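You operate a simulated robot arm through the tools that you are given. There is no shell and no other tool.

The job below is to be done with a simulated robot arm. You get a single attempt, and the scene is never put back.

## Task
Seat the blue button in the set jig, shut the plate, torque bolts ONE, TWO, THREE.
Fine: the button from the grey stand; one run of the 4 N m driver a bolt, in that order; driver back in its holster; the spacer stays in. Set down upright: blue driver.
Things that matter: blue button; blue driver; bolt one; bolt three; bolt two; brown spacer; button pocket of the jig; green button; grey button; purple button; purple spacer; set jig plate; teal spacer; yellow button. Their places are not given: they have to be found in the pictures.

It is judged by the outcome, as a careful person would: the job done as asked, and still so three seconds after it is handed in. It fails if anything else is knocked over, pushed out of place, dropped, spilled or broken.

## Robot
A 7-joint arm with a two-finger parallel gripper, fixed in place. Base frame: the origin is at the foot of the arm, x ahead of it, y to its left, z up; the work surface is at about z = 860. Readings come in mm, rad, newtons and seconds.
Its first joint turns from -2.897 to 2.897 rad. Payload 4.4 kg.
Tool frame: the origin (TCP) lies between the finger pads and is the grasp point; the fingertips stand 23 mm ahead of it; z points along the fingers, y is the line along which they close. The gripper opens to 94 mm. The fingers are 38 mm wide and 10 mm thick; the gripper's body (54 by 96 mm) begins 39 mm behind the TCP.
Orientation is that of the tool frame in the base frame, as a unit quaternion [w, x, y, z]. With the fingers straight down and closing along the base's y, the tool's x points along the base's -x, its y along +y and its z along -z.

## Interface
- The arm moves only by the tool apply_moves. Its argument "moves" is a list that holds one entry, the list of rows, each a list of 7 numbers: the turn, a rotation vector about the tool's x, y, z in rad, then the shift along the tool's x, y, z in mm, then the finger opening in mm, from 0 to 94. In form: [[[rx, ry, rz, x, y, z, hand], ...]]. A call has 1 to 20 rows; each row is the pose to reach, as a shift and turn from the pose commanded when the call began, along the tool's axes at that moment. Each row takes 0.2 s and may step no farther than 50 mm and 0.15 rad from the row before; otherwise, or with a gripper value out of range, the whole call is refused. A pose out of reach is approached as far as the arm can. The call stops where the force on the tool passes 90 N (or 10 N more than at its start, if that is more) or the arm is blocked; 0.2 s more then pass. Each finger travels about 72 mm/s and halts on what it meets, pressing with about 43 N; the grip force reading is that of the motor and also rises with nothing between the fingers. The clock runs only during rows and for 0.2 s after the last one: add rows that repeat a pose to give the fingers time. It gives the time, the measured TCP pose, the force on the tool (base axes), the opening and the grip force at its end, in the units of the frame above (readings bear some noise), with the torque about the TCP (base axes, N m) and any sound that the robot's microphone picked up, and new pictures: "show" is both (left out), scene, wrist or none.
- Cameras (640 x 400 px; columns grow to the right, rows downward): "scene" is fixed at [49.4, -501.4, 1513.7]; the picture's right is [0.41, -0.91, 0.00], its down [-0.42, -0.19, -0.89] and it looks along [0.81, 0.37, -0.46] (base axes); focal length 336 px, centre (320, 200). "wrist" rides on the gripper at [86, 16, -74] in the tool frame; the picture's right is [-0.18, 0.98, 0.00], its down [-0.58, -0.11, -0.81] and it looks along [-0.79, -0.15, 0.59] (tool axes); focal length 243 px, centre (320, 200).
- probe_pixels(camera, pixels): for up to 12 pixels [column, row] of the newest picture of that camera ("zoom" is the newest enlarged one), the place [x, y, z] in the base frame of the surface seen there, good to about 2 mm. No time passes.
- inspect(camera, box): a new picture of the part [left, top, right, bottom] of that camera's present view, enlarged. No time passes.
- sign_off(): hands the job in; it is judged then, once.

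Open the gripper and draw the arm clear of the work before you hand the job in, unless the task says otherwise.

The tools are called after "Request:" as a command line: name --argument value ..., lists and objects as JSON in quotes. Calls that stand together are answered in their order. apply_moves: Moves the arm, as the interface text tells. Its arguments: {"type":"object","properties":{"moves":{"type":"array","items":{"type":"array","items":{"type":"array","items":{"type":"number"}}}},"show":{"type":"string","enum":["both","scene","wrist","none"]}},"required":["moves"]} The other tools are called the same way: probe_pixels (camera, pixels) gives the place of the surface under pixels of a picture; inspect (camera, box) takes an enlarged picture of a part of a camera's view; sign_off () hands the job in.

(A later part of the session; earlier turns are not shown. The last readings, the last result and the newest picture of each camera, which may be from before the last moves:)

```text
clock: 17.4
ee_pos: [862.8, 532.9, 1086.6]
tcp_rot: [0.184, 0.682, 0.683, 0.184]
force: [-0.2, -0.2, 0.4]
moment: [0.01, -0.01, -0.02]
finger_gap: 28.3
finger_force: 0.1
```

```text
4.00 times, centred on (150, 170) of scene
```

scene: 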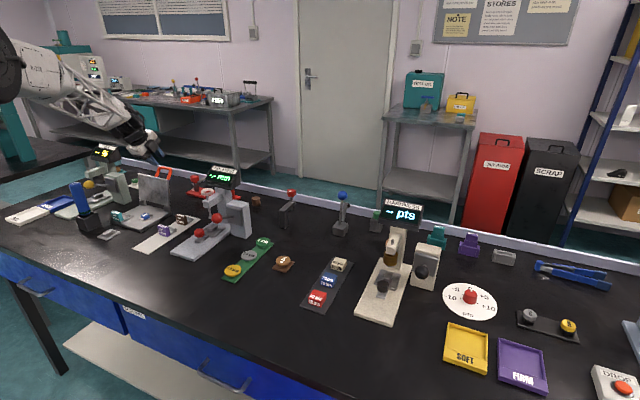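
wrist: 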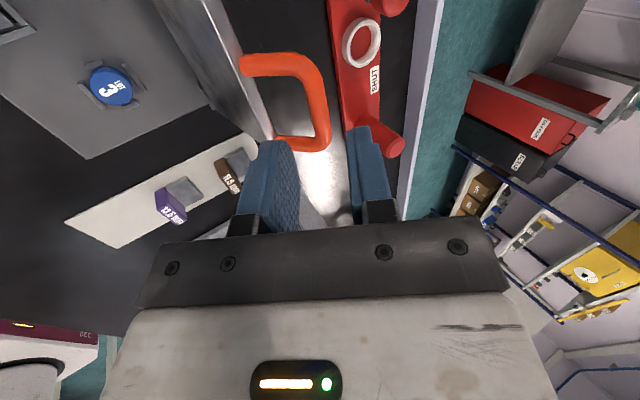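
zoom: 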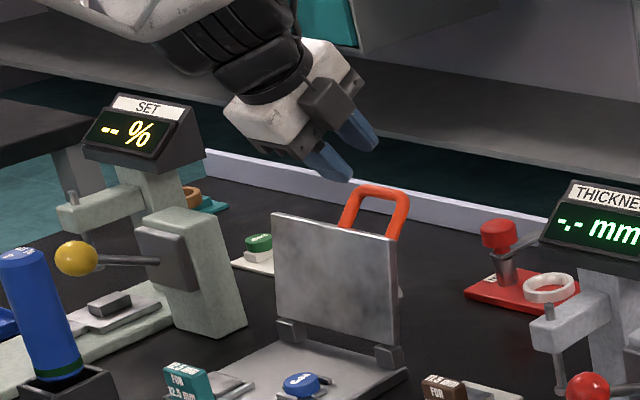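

Reached. The handle is well visible at (250–330, 55–150) in the wrist image; probe it and finger tips.

Request:
probe_pixels --camera "wrist" --pixels '[[322, 105], [316, 105], [328, 105], [325, 125], [315, 75], [270, 64], [295, 143], [262, 60], [280, 142], [283, 155], [355, 135], [240, 30]]'

```text
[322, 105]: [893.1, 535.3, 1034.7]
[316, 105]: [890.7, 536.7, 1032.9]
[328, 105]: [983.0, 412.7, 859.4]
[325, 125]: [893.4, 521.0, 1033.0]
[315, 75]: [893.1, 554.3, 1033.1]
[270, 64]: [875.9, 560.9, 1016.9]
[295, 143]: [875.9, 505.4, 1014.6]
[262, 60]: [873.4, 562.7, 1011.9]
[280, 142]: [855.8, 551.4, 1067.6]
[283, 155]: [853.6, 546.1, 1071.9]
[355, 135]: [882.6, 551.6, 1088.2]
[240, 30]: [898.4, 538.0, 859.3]
```

Bar centre ≈(893, 531, 1031). Advance 58 mm along the tool axis so the fingers straddle the bar.

Request:
apply_moves --moves '[[[0, 0, 0, 0, 0, 20, 28], [0, 0, 0, 0, 0, 40, 28], [0, 0, 0, 0, 0, 57, 28], [0, 0, 0, 0, 0, 57, 28]]]' --show "both"

Request:
inspect --camera "wrist" --box '[200, 80, 440, 240]'

Request:
inspect --camera "scene" --box '[120, 140, 190, 200]'

```text
clock: 18.4
ee_pos: [891.4, 531.5, 1033.8]
tcp_rot: [0.183, 0.682, 0.684, 0.183]
force: [1.8, -16.0, 2.2]
moment: [-0.17, -0.18, 0.08]
finger_gap: 27.0
finger_force: 0.0
```

scene: 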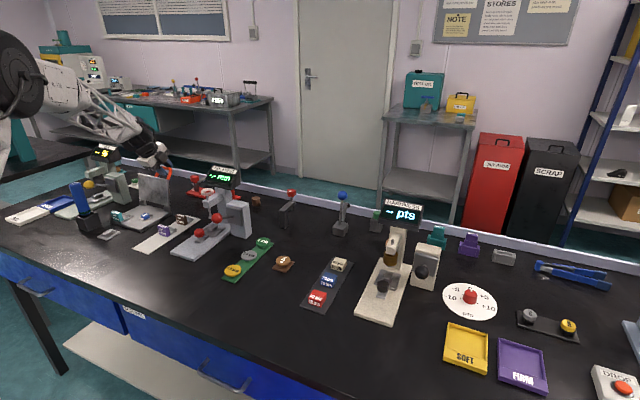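
wrist: 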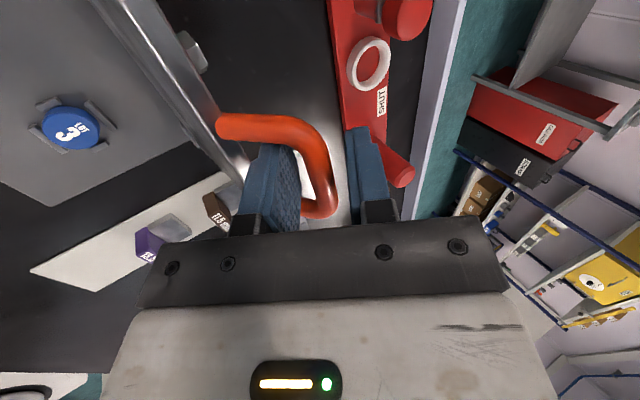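

```text
2.50 times, centred on (320, 160) of wrist
```

zoom: 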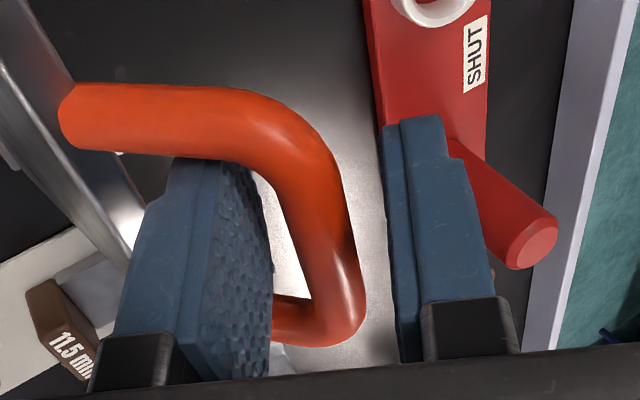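

```text
6.67 times, centred on (155, 170) of scene
```

zoom: 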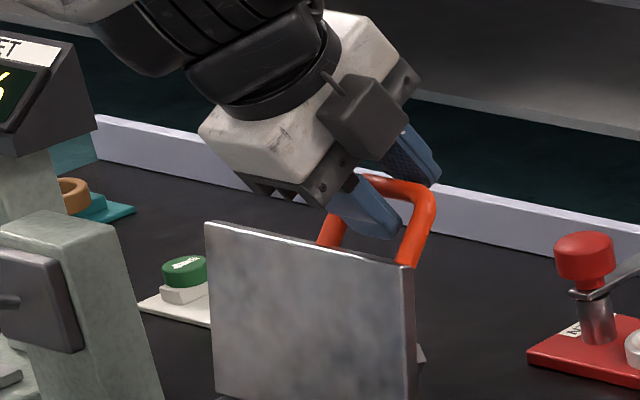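

Force −16 N in y: the inner finger touches the +y leg of the handle. Shift 4 mm toward −y.

Request:
apply_moves --moves '[[[0, 0, 0, -4, 0, 0, 28], [0, 0, 0, -4, 0, 0, 28]]]' --show "wrist"

Request:
inspect --camera "wrist" --box '[200, 80, 440, 240]'

```text
clock: 19.0
ee_pos: [889.8, 529.3, 1035.6]
tcp_rot: [0.183, 0.683, 0.683, 0.183]
force: [0.3, 0.6, 0.1]
moment: [0.03, 0.02, 0.0]
finger_gap: 28.0
finger_force: 0.1
```

wrist: 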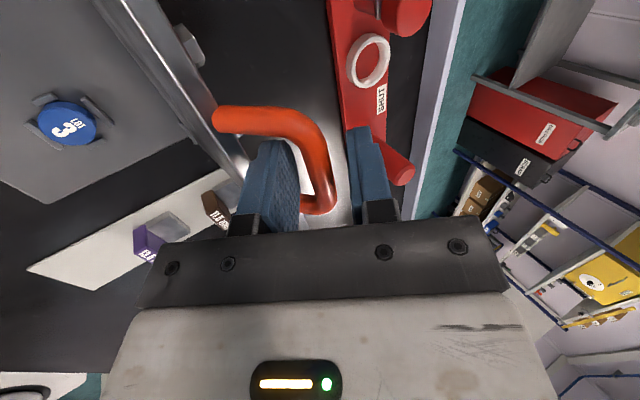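

```text
2.50 times, centred on (320, 160) of wrist
```

zoom: 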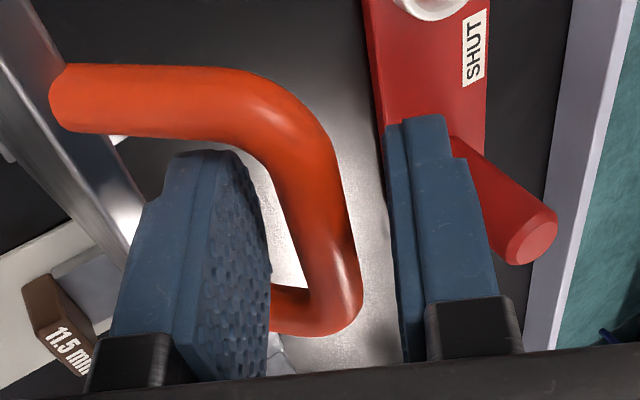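

Contact force is gone. Close on the bar.

Request:
apply_moves --moves '[[[0, 0, 0, 0, 0, 0, 18], [0, 0, 0, 0, 0, 0, 8], [0, 0, 0, 0, 0, 0, 4], [0, 0, 0, 0, 0, 0, 4]]]' --show "both"

Request:
inspect --camera "wrist" --box '[200, 80, 440, 240]'

```text
clock: 20.0
ee_pos: [890.1, 528.3, 1034.2]
tcp_rot: [0.183, 0.683, 0.683, 0.183]
force: [-13.2, -0.6, -4.6]
moment: [0.8, 0.12, -1.56]
finger_gap: 12.6
finger_force: 45.2
```

scene: 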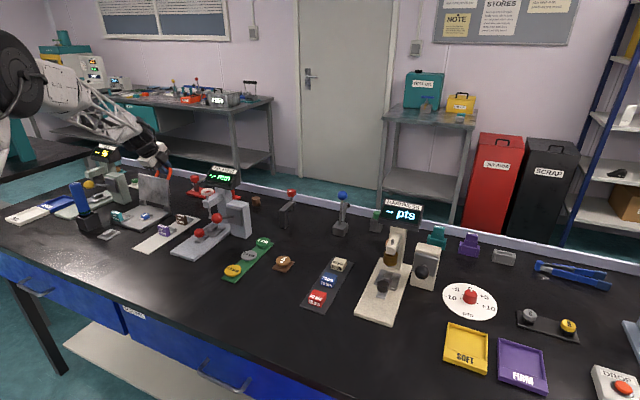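
wrist: 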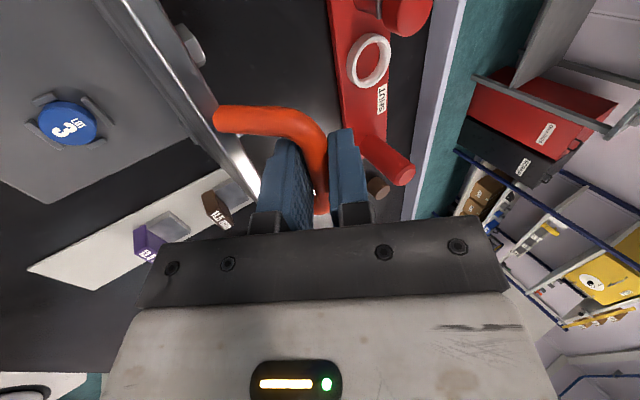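

```text
2.50 times, centred on (320, 160) of wrist
```

zoom: 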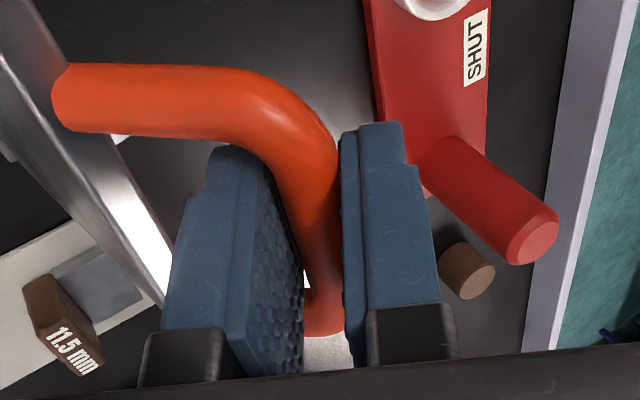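

Bar gripped (12.6 mm). Now swing the plate the first 20° along the hinge arc and check forces.

Request:
apply_moves --moves '[[[0, 0, 0, 0, -8.8, -9.9, 4], [0, 0, 0, 0, -18.6, -19, 4], [0, 0, 0, 0, -29, -27.3, 4], [0, 0, 0, 0, -40.1, -34.6, 4], [0, 0, 0, 0, -40.1, -34.6, 4]]]' --show "both"

Request:
inspect --camera "scene" --box '[90, 130, 190, 220]'

```text
clock: 21.2
ee_pos: [839.2, 527.5, 1044.7]
tcp_rot: [0.184, 0.683, 0.683, 0.184]
force: [1.0, 13.9, 18.7]
moment: [1.31, -0.07, -1.18]
finger_gap: 12.2
finger_force: 44.8
```

scene: 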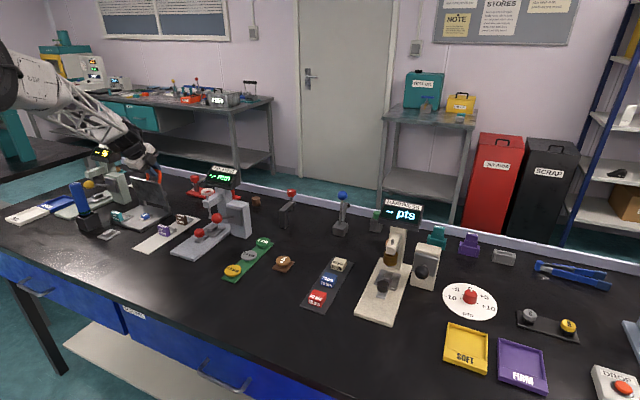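
wrist: 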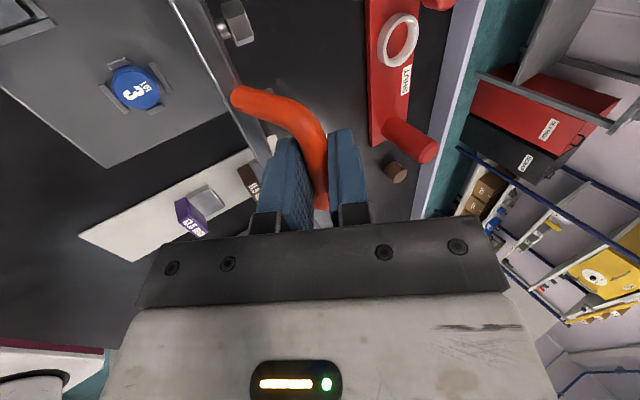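

```text
4.44 times, centred on (140, 175) of scene
```

zoom: 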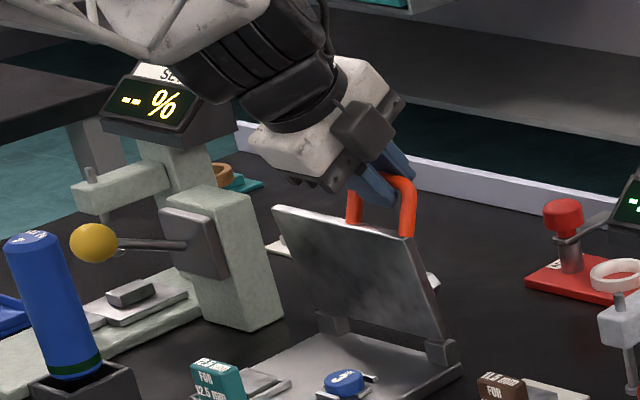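

The plate follows the arc well, forces small. Continue to 60°.

Request:
apply_moves --moves '[[[0, 0, 0, 0, -11.8, -7.0, 4], [0, 0, 0, 0, -24, -12.6, 4], [0, 0, 0, 0, -36.8, -16.8, 4], [0, 0, 0, 0, -49.7, -19.8, 4], [0, 0, 0, 0, -62.9, -21.7, 4], [0, 0, 0, 0, -76.2, -22.4, 4], [0, 0, 0, 0, -89.6, -22, 4], [0, 0, 0, 0, -102.7, -20.5, 4], [0, 0, 0, 0, -102.7, -20.5, 4]]]' --show "both"

Request:
inspect --camera "scene" --box '[80, 130, 180, 220]'

```text
clock: 23.2
ee_pos: [740.3, 526.1, 1011.4]
tcp_rot: [0.183, 0.683, 0.683, 0.183]
force: [4.4, 1.5, -7.3]
moment: [0.38, -0.01, -0.78]
finger_gap: 11.7
finger_force: 44.9
```

scene: 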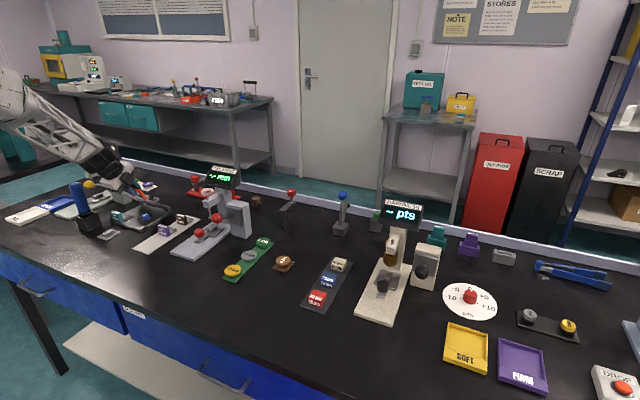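
wrist: 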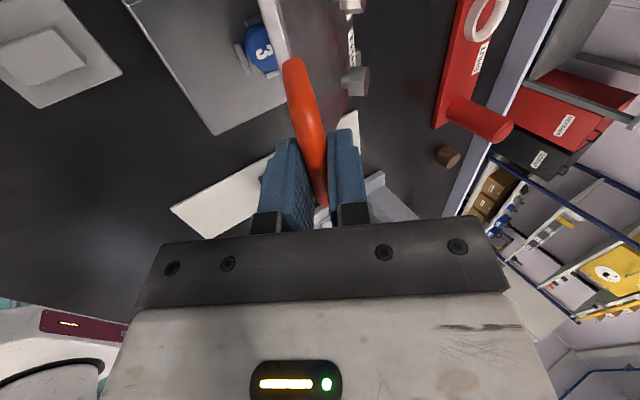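

```text
4.44 times, centred on (130, 175) of scene
```

zoom: 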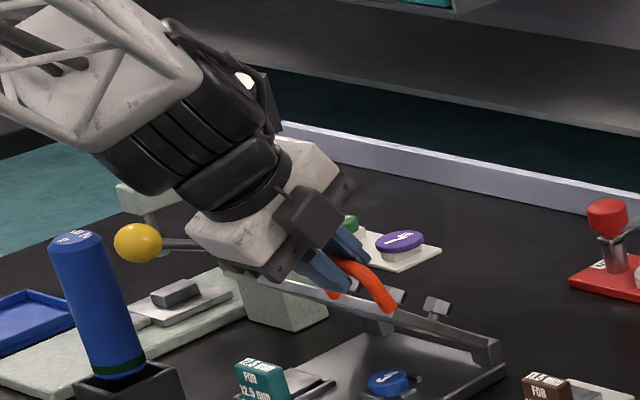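

Plate at about 60°, going well. Continue to about 95°, gently.

Request:
apply_moves --moves '[[[0, 0, 0, 0, -13.2, 2.8, 4], [0, 0, 0, 0, -25.9, 6.6, 4], [0, 0, 0, 0, -38.3, 11.6, 4], [0, 0, 0, 0, -50.3, 17.6, 4], [0, 0, 0, 0, -61.6, 24.6, 4], [0, 0, 0, 0, -72.2, 32.7, 4], [0, 0, 0, 0, -82.2, 41.6, 4], [0, 0, 0, 0, -82.2, 41.6, 4]]]' --show "both"

Request:
inspect --camera "scene" --box '[70, 140, 180, 240]'

```text
clock: 25.0
ee_pos: [691.2, 525.9, 934.5]
tcp_rot: [0.183, 0.684, 0.682, 0.183]
force: [25.8, -7.1, -8.4]
moment: [-0.59, -0.24, 1.59]
finger_gap: 11.8
finger_force: 44.8
```

scene: 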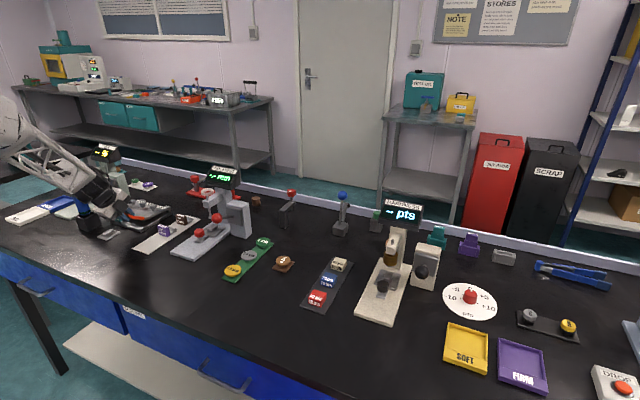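
wrist: 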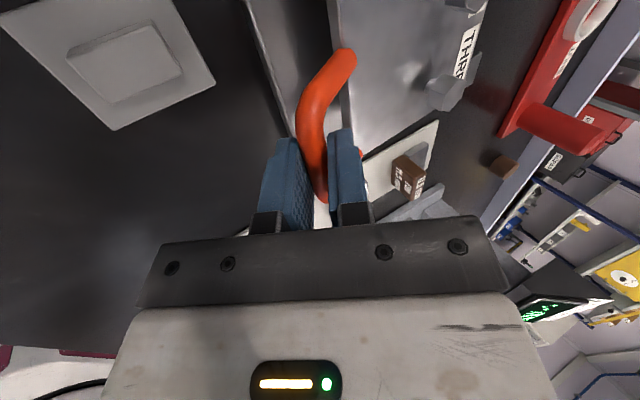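

```text
4.00 times, centred on (125, 190) of scene
```

zoom: 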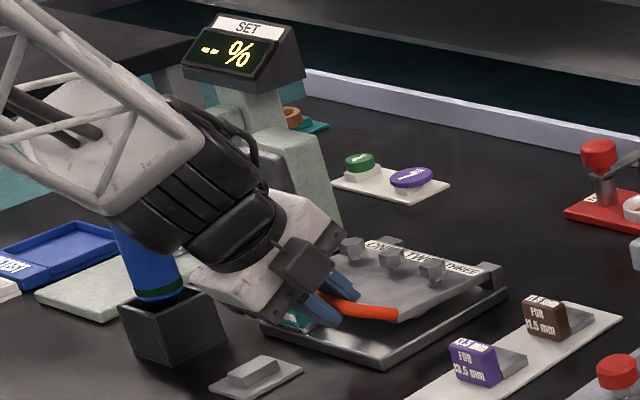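

Nearly shut, labels ONE/TWO/THREE are visible on the plate. Continue the last few degrees with a slight +x correction.

Request:
apply_moves --moves '[[[0, 0, 0, 0, -1, 4, 4], [0, 0, 0, 0, -3.5, 7, 4], [0, 0, 0, 0, -6, 10, 4], [0, 0, 0, 0, -8.5, 13, 4], [0, 0, 0, 0, -8.5, 13, 4]]]' --show "both"

Request:
inspect --camera "scene" --box '[70, 140, 180, 240]'

```text
clock: 26.2
ee_pos: [690.3, 528.9, 922.3]
tcp_rot: [0.184, 0.683, 0.683, 0.185]
force: [3.7, -9.7, 37.1]
moment: [-1.05, -0.29, 1.37]
finger_gap: 11.8
finger_force: 45.3
```

scene: 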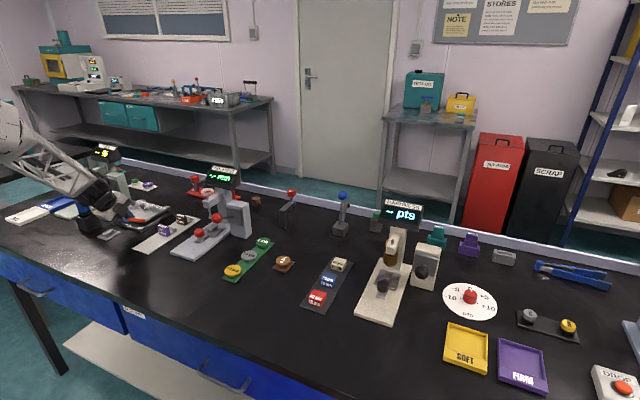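
wrist: 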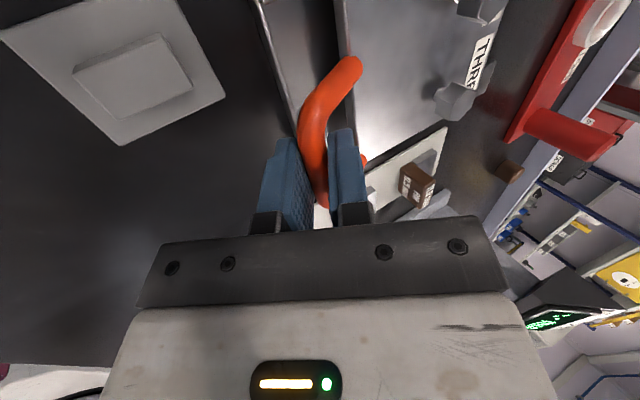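

```text
4.00 times, centred on (125, 190) of scene
```

zoom: 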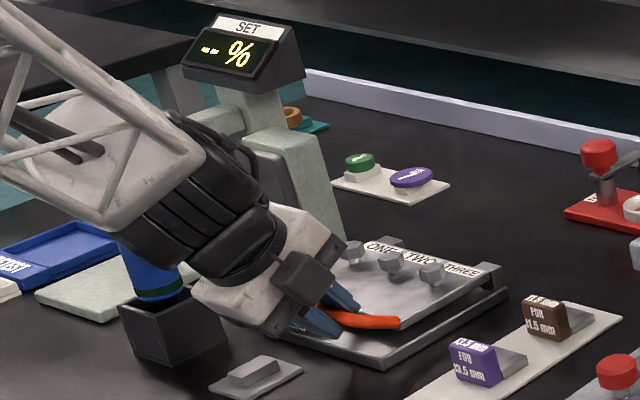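

Upward force 37 N shows the plate is down on the button. Relax 2 mm, open the fingers, and back out along the tool axis.

Request:
apply_moves --moves '[[[0, 0, 0, 0, 1, -1.7, 4], [0, 0, 0, 0, 1, -1.7, 14], [0, 0, 0, 0, 1, -1.7, 24], [0, 0, 0, 0, 1, -1.7, 30], [0, 0, 0, 0, 1, -20, 30], [0, 0, 0, 0, 1, -45, 30], [0, 0, 0, 0, 1, -80, 30], [0, 0, 0, 0, 1, -120, 30], [0, 0, 0, 0, 1, -160, 30], [0, 0, 0, 0, 1, -160, 30]]]' --show "both"

Request:
inspect --camera "scene" --box '[70, 140, 180, 240]'

```text
clock: 28.4
ee_pos: [609.9, 526.4, 1057.2]
tcp_rot: [0.183, 0.682, 0.683, 0.183]
force: [0.1, -0.9, 0.8]
moment: [-0.01, -0.01, 0.0]
finger_gap: 29.9
finger_force: 0.1
```

scene: 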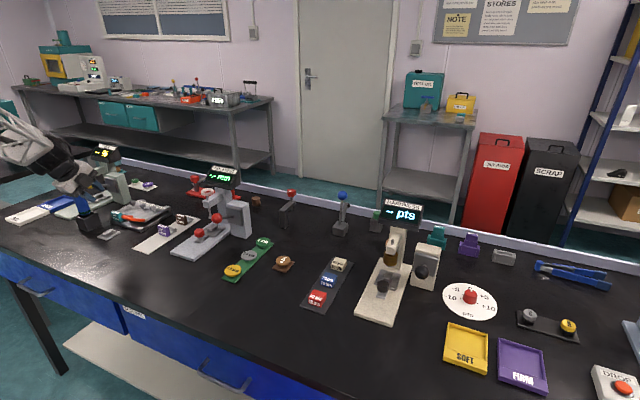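
wrist: 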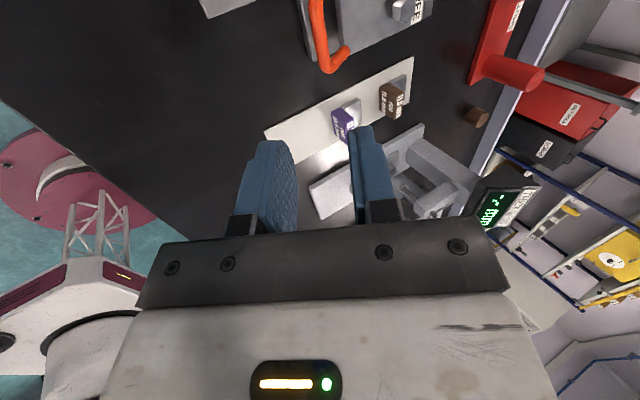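

```text
4.00 times, centred on (125, 190) of scene
```

zoom: 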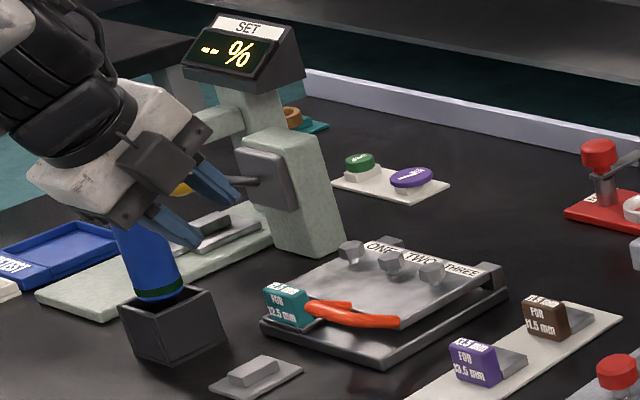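

The plate is shut on the button with the teal spacer still in. Now bring the tool back to straight down while rising.

Request:
apply_moves --moves '[[[0.13, 0, 0, 0, 12, -21, 50], [0.26, 0, 0, 0, 24, -42, 60], [0.39, 0, 0, 0, 36, -63, 70], [0.524, 0, 0, 0, 47.5, -82, 80], [0.524, 0, 0, 0, 47.5, -82, 80]]]' --show "none"

Request:
apply_moves --moves '[[[0, 0, -0.143, 0, 0, 0, 80], [0, 0, -0.286, 0, 0, 0, 80], [0, 0, -0.428, 0, 0, 0, 80], [0, 0, -0.571, 0, 0, 0, 80], [0, 0, -0.714, 0, 0, 0, 80], [0, 0, -0.857, 0, 0, 0, 80], [0, 0, -1.0, 0, 0, 0, 80], [0, 0, -1.142, 0, 0, 0, 80], [0, 0, -1.285, 0, 0, 0, 80], [0, 0, -1.428, 0, 0, 0, 80], [0, 0, -1.571, 0, 0, 0, 80], [0, 0, -1.571, 0, 0, 0, 80]]]' --show "both"

Request:
inspect --camera "wrist" --box '[250, 30, 490, 190]'

```text
clock: 29.6
ee_pos: [609.4, 528.9, 1150.5]
tcp_rot: [0.0, 0.707, 0.707, 0.0]
force: [-0.7, -0.1, -0.7]
moment: [0.0, 0.0, -0.01]
finger_gap: 79.9
finger_force: 0.1
```

```text
clock: 32.2
ee_pos: [609.3, 527.6, 1150.7]
tcp_rot: [-0.001, -0.001, 1.0, 0.0]
force: [0.2, 0.2, 0.1]
moment: [0.0, 0.0, 0.02]
finger_gap: 79.8
finger_force: 0.0
```

scene: 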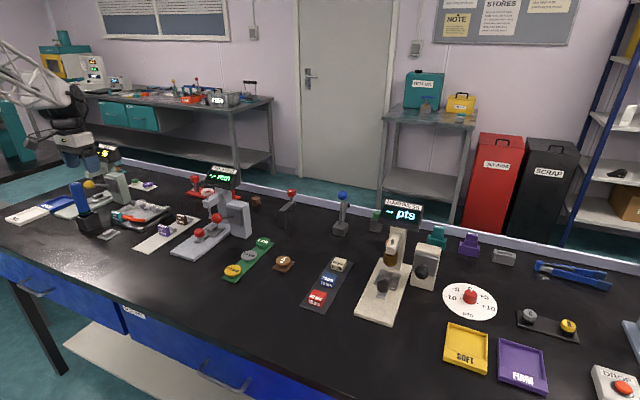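
wrist: 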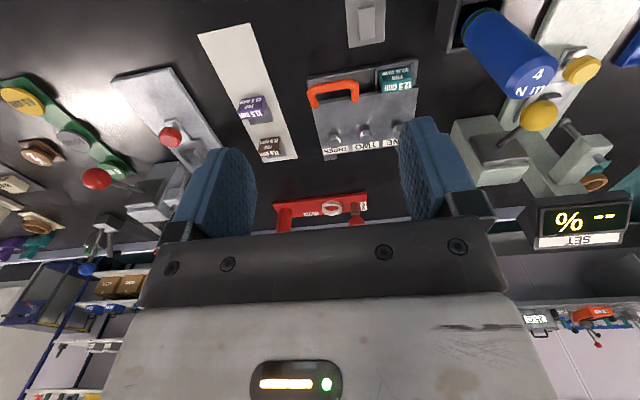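

```text
2.50 times, centred on (370, 110) of wrist
```

zoom: 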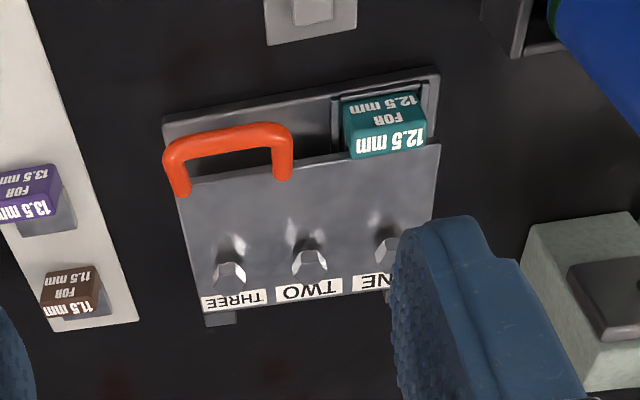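

Bolt heads THREE, TWO, ONE appear at (230,270), (310,262), (388,250) of the zoom. I shift +60 in y for an unobstructed view of bolts and driver.

Request:
apply_moves --moves '[[[0, 0, 0, 0, 30, 0, 94], [0, 0, 0, 0, 60, 0, 94], [0, 0, 0, 0, 60, 0, 94]]]' --show "wrist"

Request:
inspect --camera "wrist" --box '[240, 50, 400, 170]'

```text
clock: 33.0
ee_pos: [610.1, 586.9, 1152.6]
tcp_rot: [0.001, 0.0, 1.0, 0.0]
force: [-0.1, -0.7, 0.3]
moment: [0.02, -0.01, -0.05]
finger_gap: 93.9
finger_force: 0.0
```

wrist: 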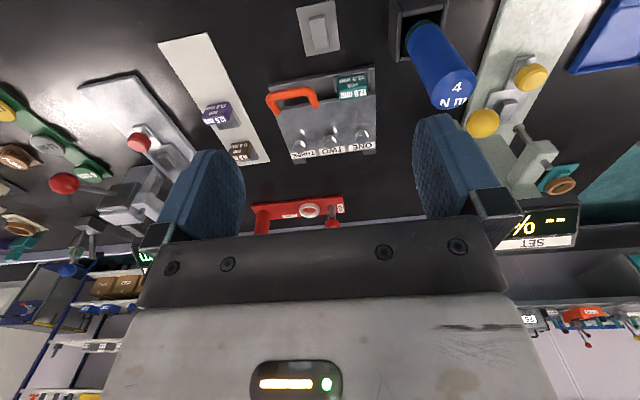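

```text
3.33 times, centred on (320, 110) of wrist
```

zoom: 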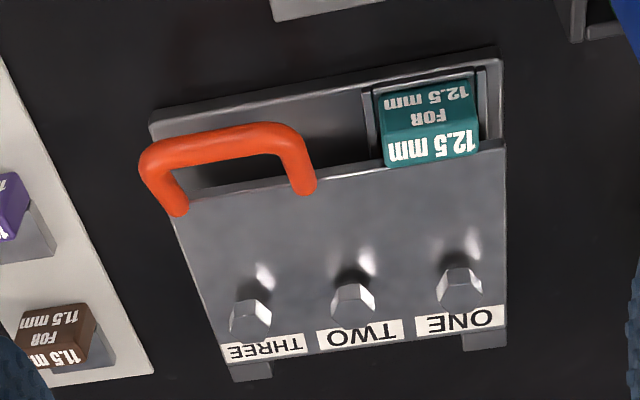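

Request:
probe_pixels --camera "zoom" --pixels '[[250, 305], [250, 325], [352, 290], [354, 308], [460, 275], [460, 292], [233, 318], [268, 318], [335, 300], [372, 300], [440, 287], [480, 283]]'

Request:
probe_pixels --camera "wrist" --pixels '[[428, 40], [445, 75], [455, 85], [445, 100], [468, 95], [436, 95], [475, 75], [410, 45], [445, 30], [392, 5], [448, 5], [400, 55]]'

Request:
inspect --camera "wrist" --box '[370, 0, 490, 120]'

```text
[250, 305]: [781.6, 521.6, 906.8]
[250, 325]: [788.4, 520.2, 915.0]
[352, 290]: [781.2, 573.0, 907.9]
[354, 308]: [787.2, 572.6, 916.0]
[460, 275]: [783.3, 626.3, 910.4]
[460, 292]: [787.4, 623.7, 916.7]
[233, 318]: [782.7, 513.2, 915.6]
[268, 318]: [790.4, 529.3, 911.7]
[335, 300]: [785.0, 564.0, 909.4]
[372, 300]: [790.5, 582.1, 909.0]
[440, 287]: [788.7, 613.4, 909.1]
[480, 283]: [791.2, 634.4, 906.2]
```

```text
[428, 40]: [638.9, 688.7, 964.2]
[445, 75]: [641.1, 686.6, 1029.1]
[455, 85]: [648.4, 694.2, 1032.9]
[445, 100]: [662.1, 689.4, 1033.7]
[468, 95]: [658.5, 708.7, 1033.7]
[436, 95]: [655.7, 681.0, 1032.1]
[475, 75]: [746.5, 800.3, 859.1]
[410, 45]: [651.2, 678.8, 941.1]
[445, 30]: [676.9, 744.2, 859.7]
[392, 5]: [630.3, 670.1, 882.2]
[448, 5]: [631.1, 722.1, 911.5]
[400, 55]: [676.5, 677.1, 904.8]
```

```text
3.33 times, centred on (430, 60) of wrist
```

zoom: 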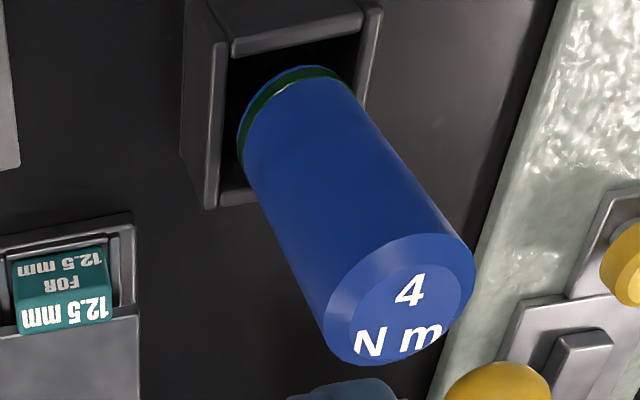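

Driver top reads "4 N m". Measure its axis and the holster.

Request:
probe_pixels --camera "zoom" --pixels '[[400, 300], [345, 318], [455, 285], [390, 262], [400, 348], [250, 150], [350, 95], [300, 110], [300, 75], [270, 165], [370, 200], [330, 250]]'

Request:
probe_pixels --camera "zoom" --pixels '[[235, 48], [360, 20], [210, 200], [370, 60], [225, 195], [205, 100], [300, 35], [218, 120], [245, 195], [375, 5], [190, 10]]'

```text
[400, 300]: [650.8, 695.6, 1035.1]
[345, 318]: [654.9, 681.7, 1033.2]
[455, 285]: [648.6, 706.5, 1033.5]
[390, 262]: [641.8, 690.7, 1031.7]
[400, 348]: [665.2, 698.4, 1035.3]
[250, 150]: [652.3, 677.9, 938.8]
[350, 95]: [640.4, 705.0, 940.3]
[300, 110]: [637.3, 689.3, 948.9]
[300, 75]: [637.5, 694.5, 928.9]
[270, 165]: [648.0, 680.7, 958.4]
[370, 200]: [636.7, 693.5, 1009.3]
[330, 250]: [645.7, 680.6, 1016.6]
```

```text
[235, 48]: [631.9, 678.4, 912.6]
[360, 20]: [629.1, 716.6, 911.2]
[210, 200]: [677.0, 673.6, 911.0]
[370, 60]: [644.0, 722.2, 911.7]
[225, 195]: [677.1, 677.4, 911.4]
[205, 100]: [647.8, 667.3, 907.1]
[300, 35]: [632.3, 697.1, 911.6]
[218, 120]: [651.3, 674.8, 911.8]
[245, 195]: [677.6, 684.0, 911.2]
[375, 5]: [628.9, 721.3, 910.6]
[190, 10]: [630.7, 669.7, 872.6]
```

Driver axis ≈(654,694.5), radius 17, top z≈1034. Before picking it, check clearances around the SET gauge near bolt ONE.

Request:
probe_pixels --camera "wrist" --pixels '[[482, 122], [530, 77], [500, 225], [545, 215], [530, 155], [515, 165], [510, 100], [490, 150], [550, 145], [575, 235], [480, 95], [548, 225]]'

Request:
probe_pixels --camera "scene" --pixels '[[105, 155], [92, 158], [120, 158], [125, 185], [118, 172], [100, 185], [128, 200], [89, 184], [97, 170], [104, 148]]'

```text
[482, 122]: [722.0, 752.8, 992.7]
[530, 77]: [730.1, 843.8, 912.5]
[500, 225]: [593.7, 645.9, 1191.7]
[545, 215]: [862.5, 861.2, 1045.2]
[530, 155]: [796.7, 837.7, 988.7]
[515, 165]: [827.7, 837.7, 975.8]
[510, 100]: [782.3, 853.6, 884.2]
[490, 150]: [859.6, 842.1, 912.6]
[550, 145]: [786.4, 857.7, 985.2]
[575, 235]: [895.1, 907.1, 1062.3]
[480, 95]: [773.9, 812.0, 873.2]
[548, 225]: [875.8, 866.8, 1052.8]
```

```text
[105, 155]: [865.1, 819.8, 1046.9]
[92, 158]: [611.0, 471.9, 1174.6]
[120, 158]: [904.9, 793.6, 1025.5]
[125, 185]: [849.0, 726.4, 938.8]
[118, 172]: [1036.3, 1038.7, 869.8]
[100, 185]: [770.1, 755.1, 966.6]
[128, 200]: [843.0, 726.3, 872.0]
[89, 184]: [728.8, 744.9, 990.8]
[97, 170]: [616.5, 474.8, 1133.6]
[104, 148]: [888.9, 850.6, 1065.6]
```

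Clear of bolt ONE (lever box at y≥726). Test reach above bolt ONE with the empty gripper and measure bolt heads.

Request:
apply_moves --moves '[[[0, 0, 0, -45, 10, 0, 60], [0, 0, 0, -90, 20, 0, 60], [0, 0, 0, -135, 30, 0, 60], [0, 0, 0, -180, 38, 0, 60], [0, 0, 0, -180, 38, 40, 60], [0, 0, 0, -180, 38, 80, 60], [0, 0, 0, -180, 38, 80, 60]]]' --show "both"

Request:
inspect --camera "wrist" --box '[200, 0, 440, 130]'

```text
clock: 34.6
ee_pos: [788.9, 625.7, 1069.9]
tcp_rot: [0.0, 0.001, 1.0, -0.001]
force: [-0.6, -0.1, -0.2]
moment: [0.03, 0.0, 0.0]
finger_gap: 59.9
finger_force: 0.2
```

scene: 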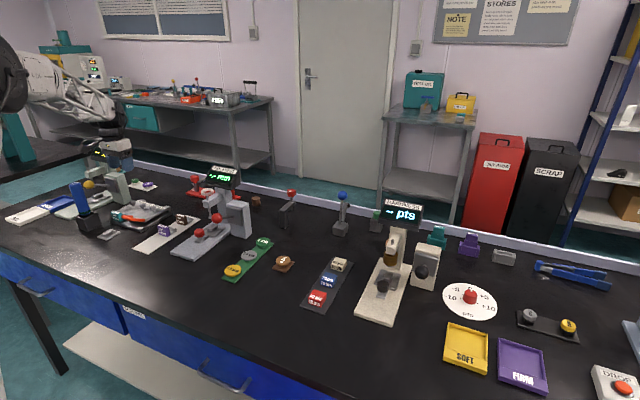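
wrist: 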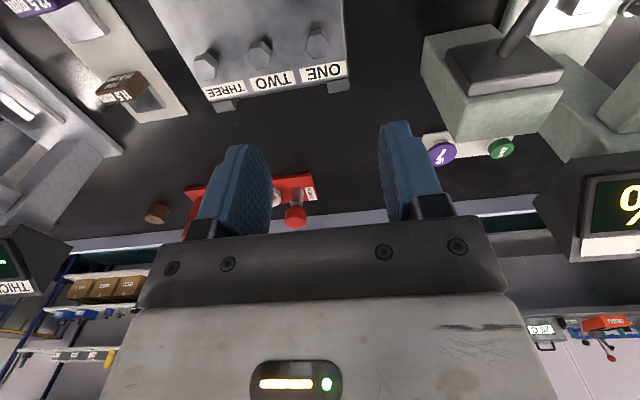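

```text
2.67 times, centred on (320, 65) of wrist
```

zoom: 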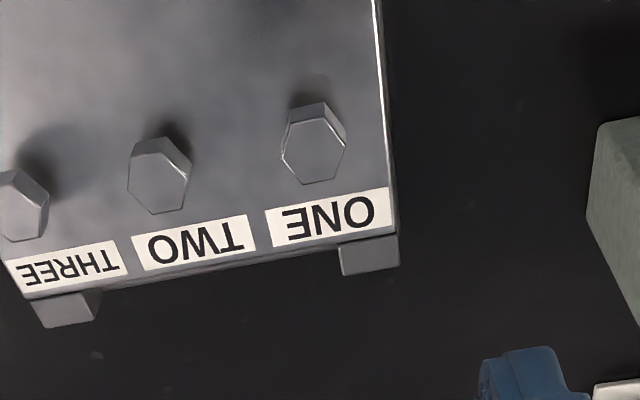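

Reach to bolt ONE is fine. Inspect the bolts more tightly and probe head centres.

Request:
inspect --camera "wrist" --box '[180, 0, 360, 110]'

```text
3.56 times, centred on (270, 55) of wrist
```

zoom: 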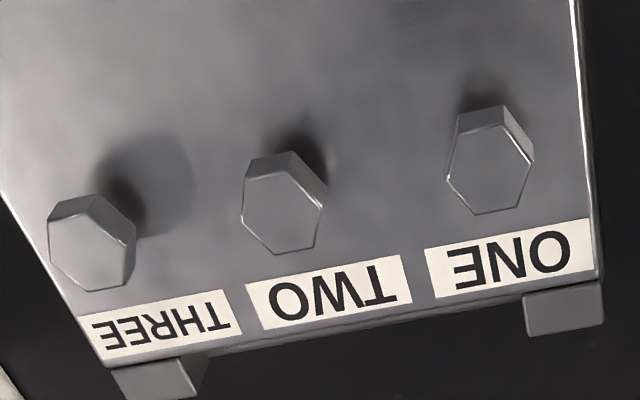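

Request:
probe_pixels --camera "zoom" --pixels '[[88, 253], [281, 213], [489, 170], [455, 165], [528, 165], [490, 128], [488, 210], [245, 205], [320, 213], [284, 178], [276, 248], [400, 150]]'

Request:
probe_pixels --camera "zoom" --pixels '[[55, 248], [122, 255], [95, 215], [88, 288], [200, 200], [560, 200], [100, 70], [540, 50], [590, 240], [300, 90]]'

```text
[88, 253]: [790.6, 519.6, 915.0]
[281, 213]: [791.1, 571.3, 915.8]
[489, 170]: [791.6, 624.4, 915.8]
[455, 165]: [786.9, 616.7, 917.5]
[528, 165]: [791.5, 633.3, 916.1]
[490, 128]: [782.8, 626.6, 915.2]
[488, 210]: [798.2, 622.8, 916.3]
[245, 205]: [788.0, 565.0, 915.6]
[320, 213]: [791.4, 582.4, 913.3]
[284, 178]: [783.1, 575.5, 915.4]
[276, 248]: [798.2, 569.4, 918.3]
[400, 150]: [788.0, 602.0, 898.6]
```

```text
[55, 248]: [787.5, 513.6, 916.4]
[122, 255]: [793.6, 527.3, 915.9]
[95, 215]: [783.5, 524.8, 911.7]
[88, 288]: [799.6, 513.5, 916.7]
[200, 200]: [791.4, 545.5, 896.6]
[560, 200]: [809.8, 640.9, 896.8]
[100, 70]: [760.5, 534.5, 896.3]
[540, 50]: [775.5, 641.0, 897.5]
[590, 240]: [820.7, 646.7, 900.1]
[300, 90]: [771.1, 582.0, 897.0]
```

Bolt tops: ONE (791,624.7), TWO (791,571.7), THREE (791,520), z≈916. Now go above the driver at z≈1110 with 60 mm opening.

Request:
apply_moves --moves '[[[0, 0, 0, 0, 0, -39, 60], [0, 0, 0, 34, 17, -39, 60], [0, 0, 0, 68, 34, -39, 60], [0, 0, 0, 102, 52, -39, 60], [0, 0, 0, 135.4, 68.7, -39, 60], [0, 0, 0, 135.4, 68.7, -19, 60], [0, 0, 0, 135.4, 68.7, -19, 60]]]' --show "both"

Request:
inspect --camera "wrist" --box '[200, 60, 440, 220]'

```text
clock: 36.2
ee_pos: [654.6, 696.5, 1092.2]
tcp_rot: [0.001, -0.001, 1.0, -0.001]
force: [-0.1, 0.2, -0.4]
moment: [0.01, 0.03, 0.0]
finger_gap: 60.0
finger_force: 0.1
```

scene: 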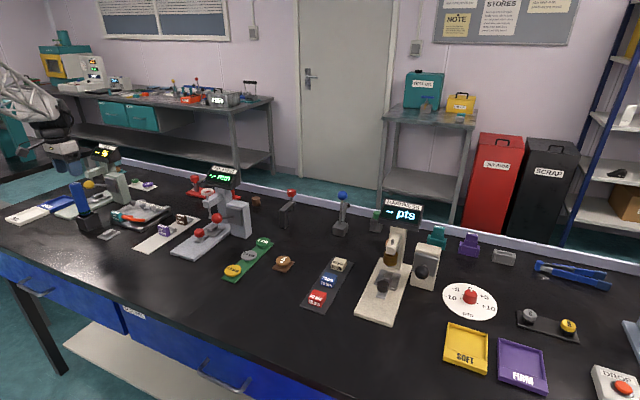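
wrist: 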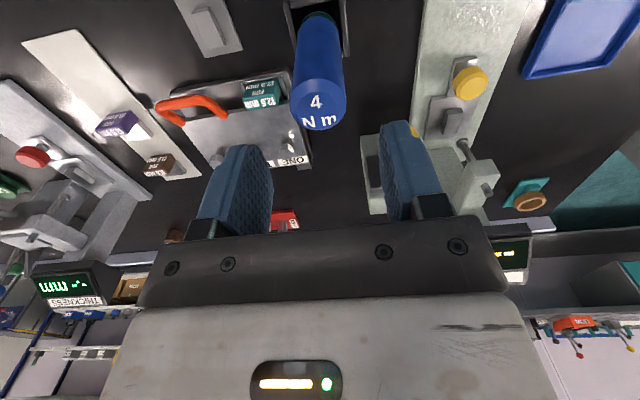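

```text
2.50 times, centred on (320, 140) of wrist
```

zoom: 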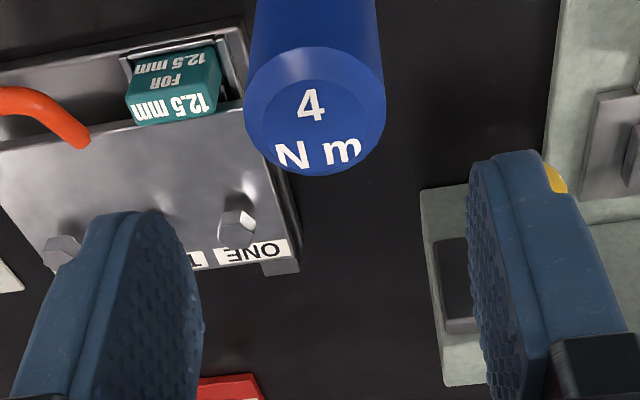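

Request:
probe_pixels --camera "zoom" --pixels '[[247, 95], [382, 95], [315, 115], [312, 55], [318, 170], [255, 115], [378, 115], [260, 60], [372, 60], [130, 225], [195, 330], [480, 300]]'

```text
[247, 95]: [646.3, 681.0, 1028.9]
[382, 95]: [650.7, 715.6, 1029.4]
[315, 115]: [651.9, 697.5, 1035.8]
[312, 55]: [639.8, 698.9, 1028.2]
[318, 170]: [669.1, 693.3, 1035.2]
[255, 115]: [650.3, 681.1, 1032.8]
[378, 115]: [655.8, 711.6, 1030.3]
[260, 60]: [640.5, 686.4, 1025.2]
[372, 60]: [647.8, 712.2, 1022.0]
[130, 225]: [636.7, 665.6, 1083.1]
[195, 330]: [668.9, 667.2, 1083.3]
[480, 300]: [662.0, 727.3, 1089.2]
```

Driver centre (654.5, 697) matches the fingers. Descend 88 mm and grip.

Request:
apply_moves --moves '[[[0, 0, 0, 0, 0, 40, 60], [0, 0, 0, 0, 0, 75, 60], [0, 0, 0, 0, 0, 88, 60], [0, 0, 0, 0, 0, 88, 60], [0, 0, 0, 0, 0, 88, 45], [0, 0, 0, 0, 0, 88, 34], [0, 0, 0, 0, 0, 88, 25], [0, 0, 0, 0, 0, 88, 25]]]' --show "both"

Request:
inspect --camera "scene" --box '[50, 140, 160, 240]'

```text
clock: 38.0
ee_pos: [657.1, 694.5, 1002.2]
tcp_rot: [0.0, 0.0, 1.0, 0.0]
force: [0.0, 3.1, 0.4]
moment: [0.28, -0.08, 0.02]
finger_gap: 35.7
finger_force: 42.9
```

scene: 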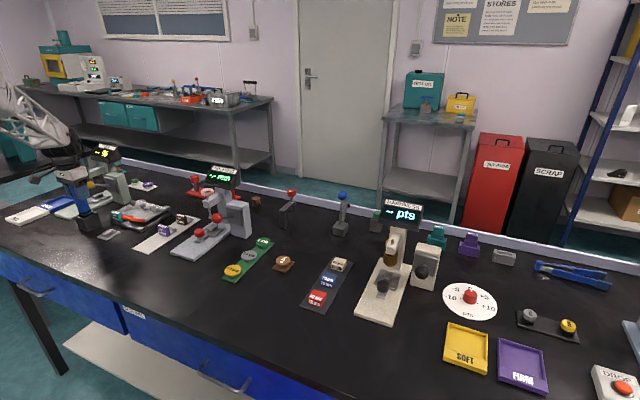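
wrist: 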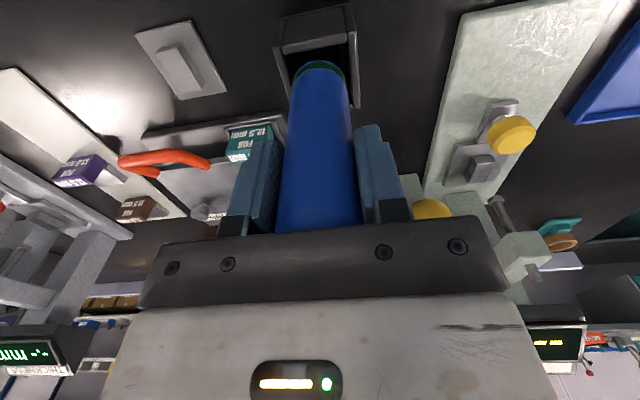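

```text
4.00 times, centred on (105, 190) of scene
```

zoom: 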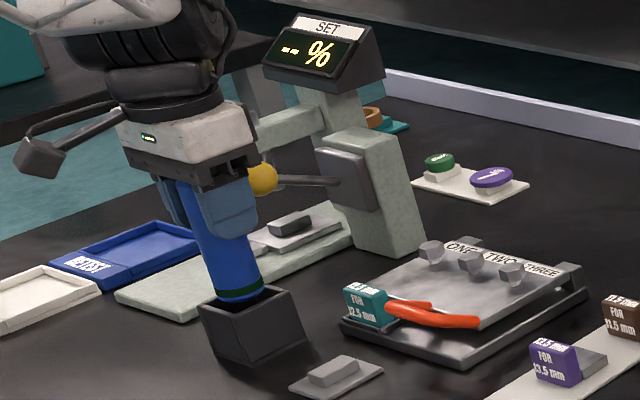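

Gripped at 35.7 mm. Lift 120 mm straight up and look at the bit.

Request:
apply_moves --moves '[[[0, 0, 0, 0, 0, -15, 25], [0, 0, 0, 0, 0, -40, 25], [0, 0, 0, 0, 0, -70, 25], [0, 0, 0, 0, 0, -100, 25], [0, 0, 0, 0, 0, -120, 25], [0, 0, 0, 0, 0, -120, 25]]]' --show "both"

Request:
inspect --camera "scene" --box '[30, 120, 140, 240]'

Request:
inspect --camera "wrist" --box '[220, 20, 440, 170]'

```text
clock: 39.4
ee_pos: [654.8, 694.2, 1121.8]
tcp_rot: [0.0, 0.0, 1.0, 0.0]
force: [0.2, 0.0, -7.1]
moment: [0.02, -0.02, 0.0]
finger_gap: 35.7
finger_force: 42.8
```

scene: 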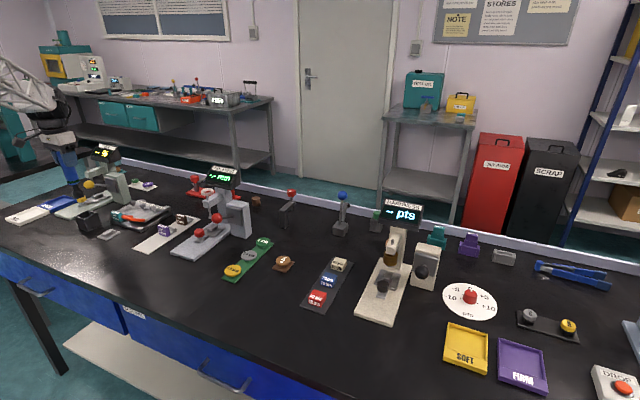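
wrist: 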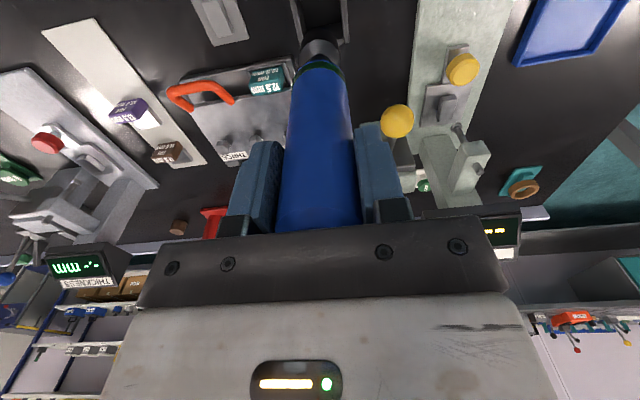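

```text
3.33 times, centred on (85, 180) of scene
```

zoom: 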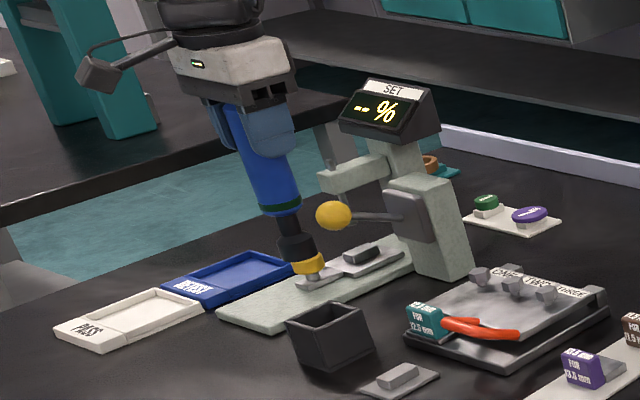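

```text
2.67 times, centred on (330, 95) of wrist
```

zoom: 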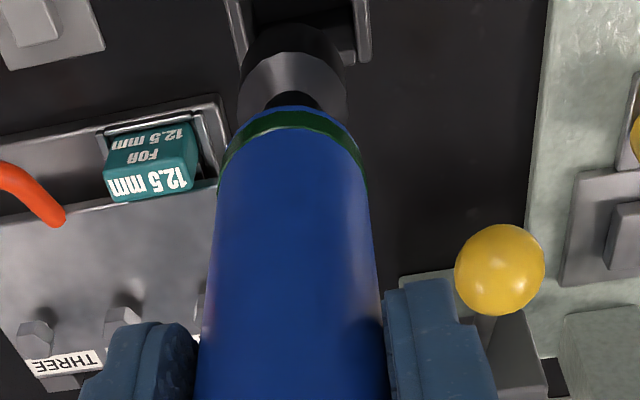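

The driver has a black socket below a narrow neck. Measure the socket's bottom in the scene view.

Request:
inspect --camera "scene" --box '[65, 150, 115, 210]'

Request:
inspect --camera "wrist" --box '[280, 0, 360, 80]'

```text
6.67 times, centred on (90, 180) of scene
```

zoom: 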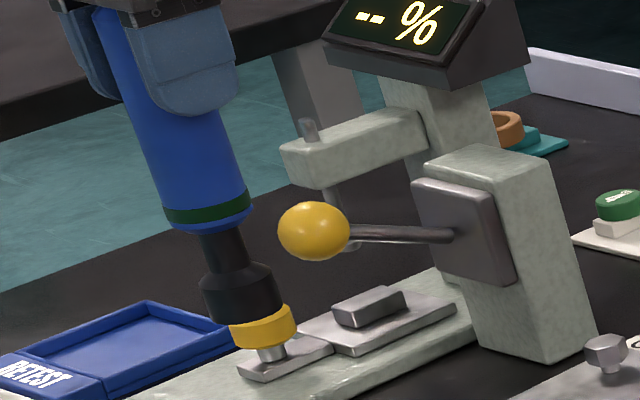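

```text
5.00 times, centred on (320, 40) of wrist
```

zoom: 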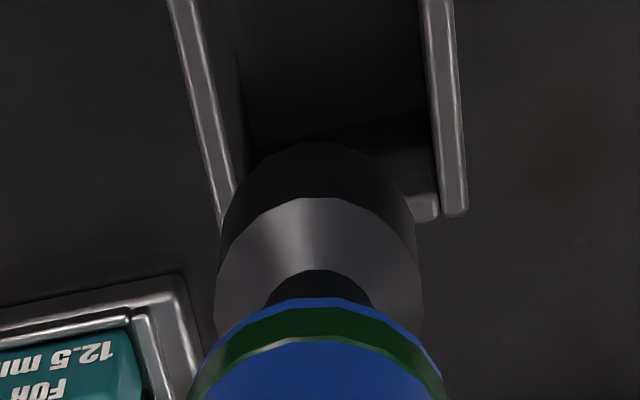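

Request:
probe_pixels --camera "zoom" --pixels '[[318, 150], [318, 170], [318, 190], [320, 205], [318, 230], [320, 285], [250, 190], [385, 175], [225, 250], [412, 240]]'

Request:
probe_pixels --camera "scene" --pixels '[[92, 197], [90, 196], [96, 197], [92, 192], [92, 185], [91, 182], [92, 198], [93, 194]]'

```text
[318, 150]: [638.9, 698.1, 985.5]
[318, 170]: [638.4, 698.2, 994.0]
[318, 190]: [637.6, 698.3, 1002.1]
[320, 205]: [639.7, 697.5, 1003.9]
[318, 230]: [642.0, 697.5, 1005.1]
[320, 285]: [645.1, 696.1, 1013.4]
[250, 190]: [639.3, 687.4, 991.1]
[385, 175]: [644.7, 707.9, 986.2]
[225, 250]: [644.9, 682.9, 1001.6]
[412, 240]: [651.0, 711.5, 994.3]
```

```text
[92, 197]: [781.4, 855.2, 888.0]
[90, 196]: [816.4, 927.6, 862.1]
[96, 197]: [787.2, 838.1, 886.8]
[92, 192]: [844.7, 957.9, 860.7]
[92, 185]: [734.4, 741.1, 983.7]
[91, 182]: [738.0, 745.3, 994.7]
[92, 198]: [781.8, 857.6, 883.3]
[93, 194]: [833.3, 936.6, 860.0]
```

Request:
probe_pixels --camera "scene" --pixels '[[78, 197], [80, 198], [79, 195], [76, 197], [77, 190], [73, 194], [82, 193], [80, 200]]'

```text
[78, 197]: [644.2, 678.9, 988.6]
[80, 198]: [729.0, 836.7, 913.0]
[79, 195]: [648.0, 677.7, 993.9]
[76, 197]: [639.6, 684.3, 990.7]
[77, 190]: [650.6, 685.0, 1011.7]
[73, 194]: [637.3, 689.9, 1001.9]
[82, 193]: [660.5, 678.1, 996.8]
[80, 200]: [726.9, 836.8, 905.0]
```

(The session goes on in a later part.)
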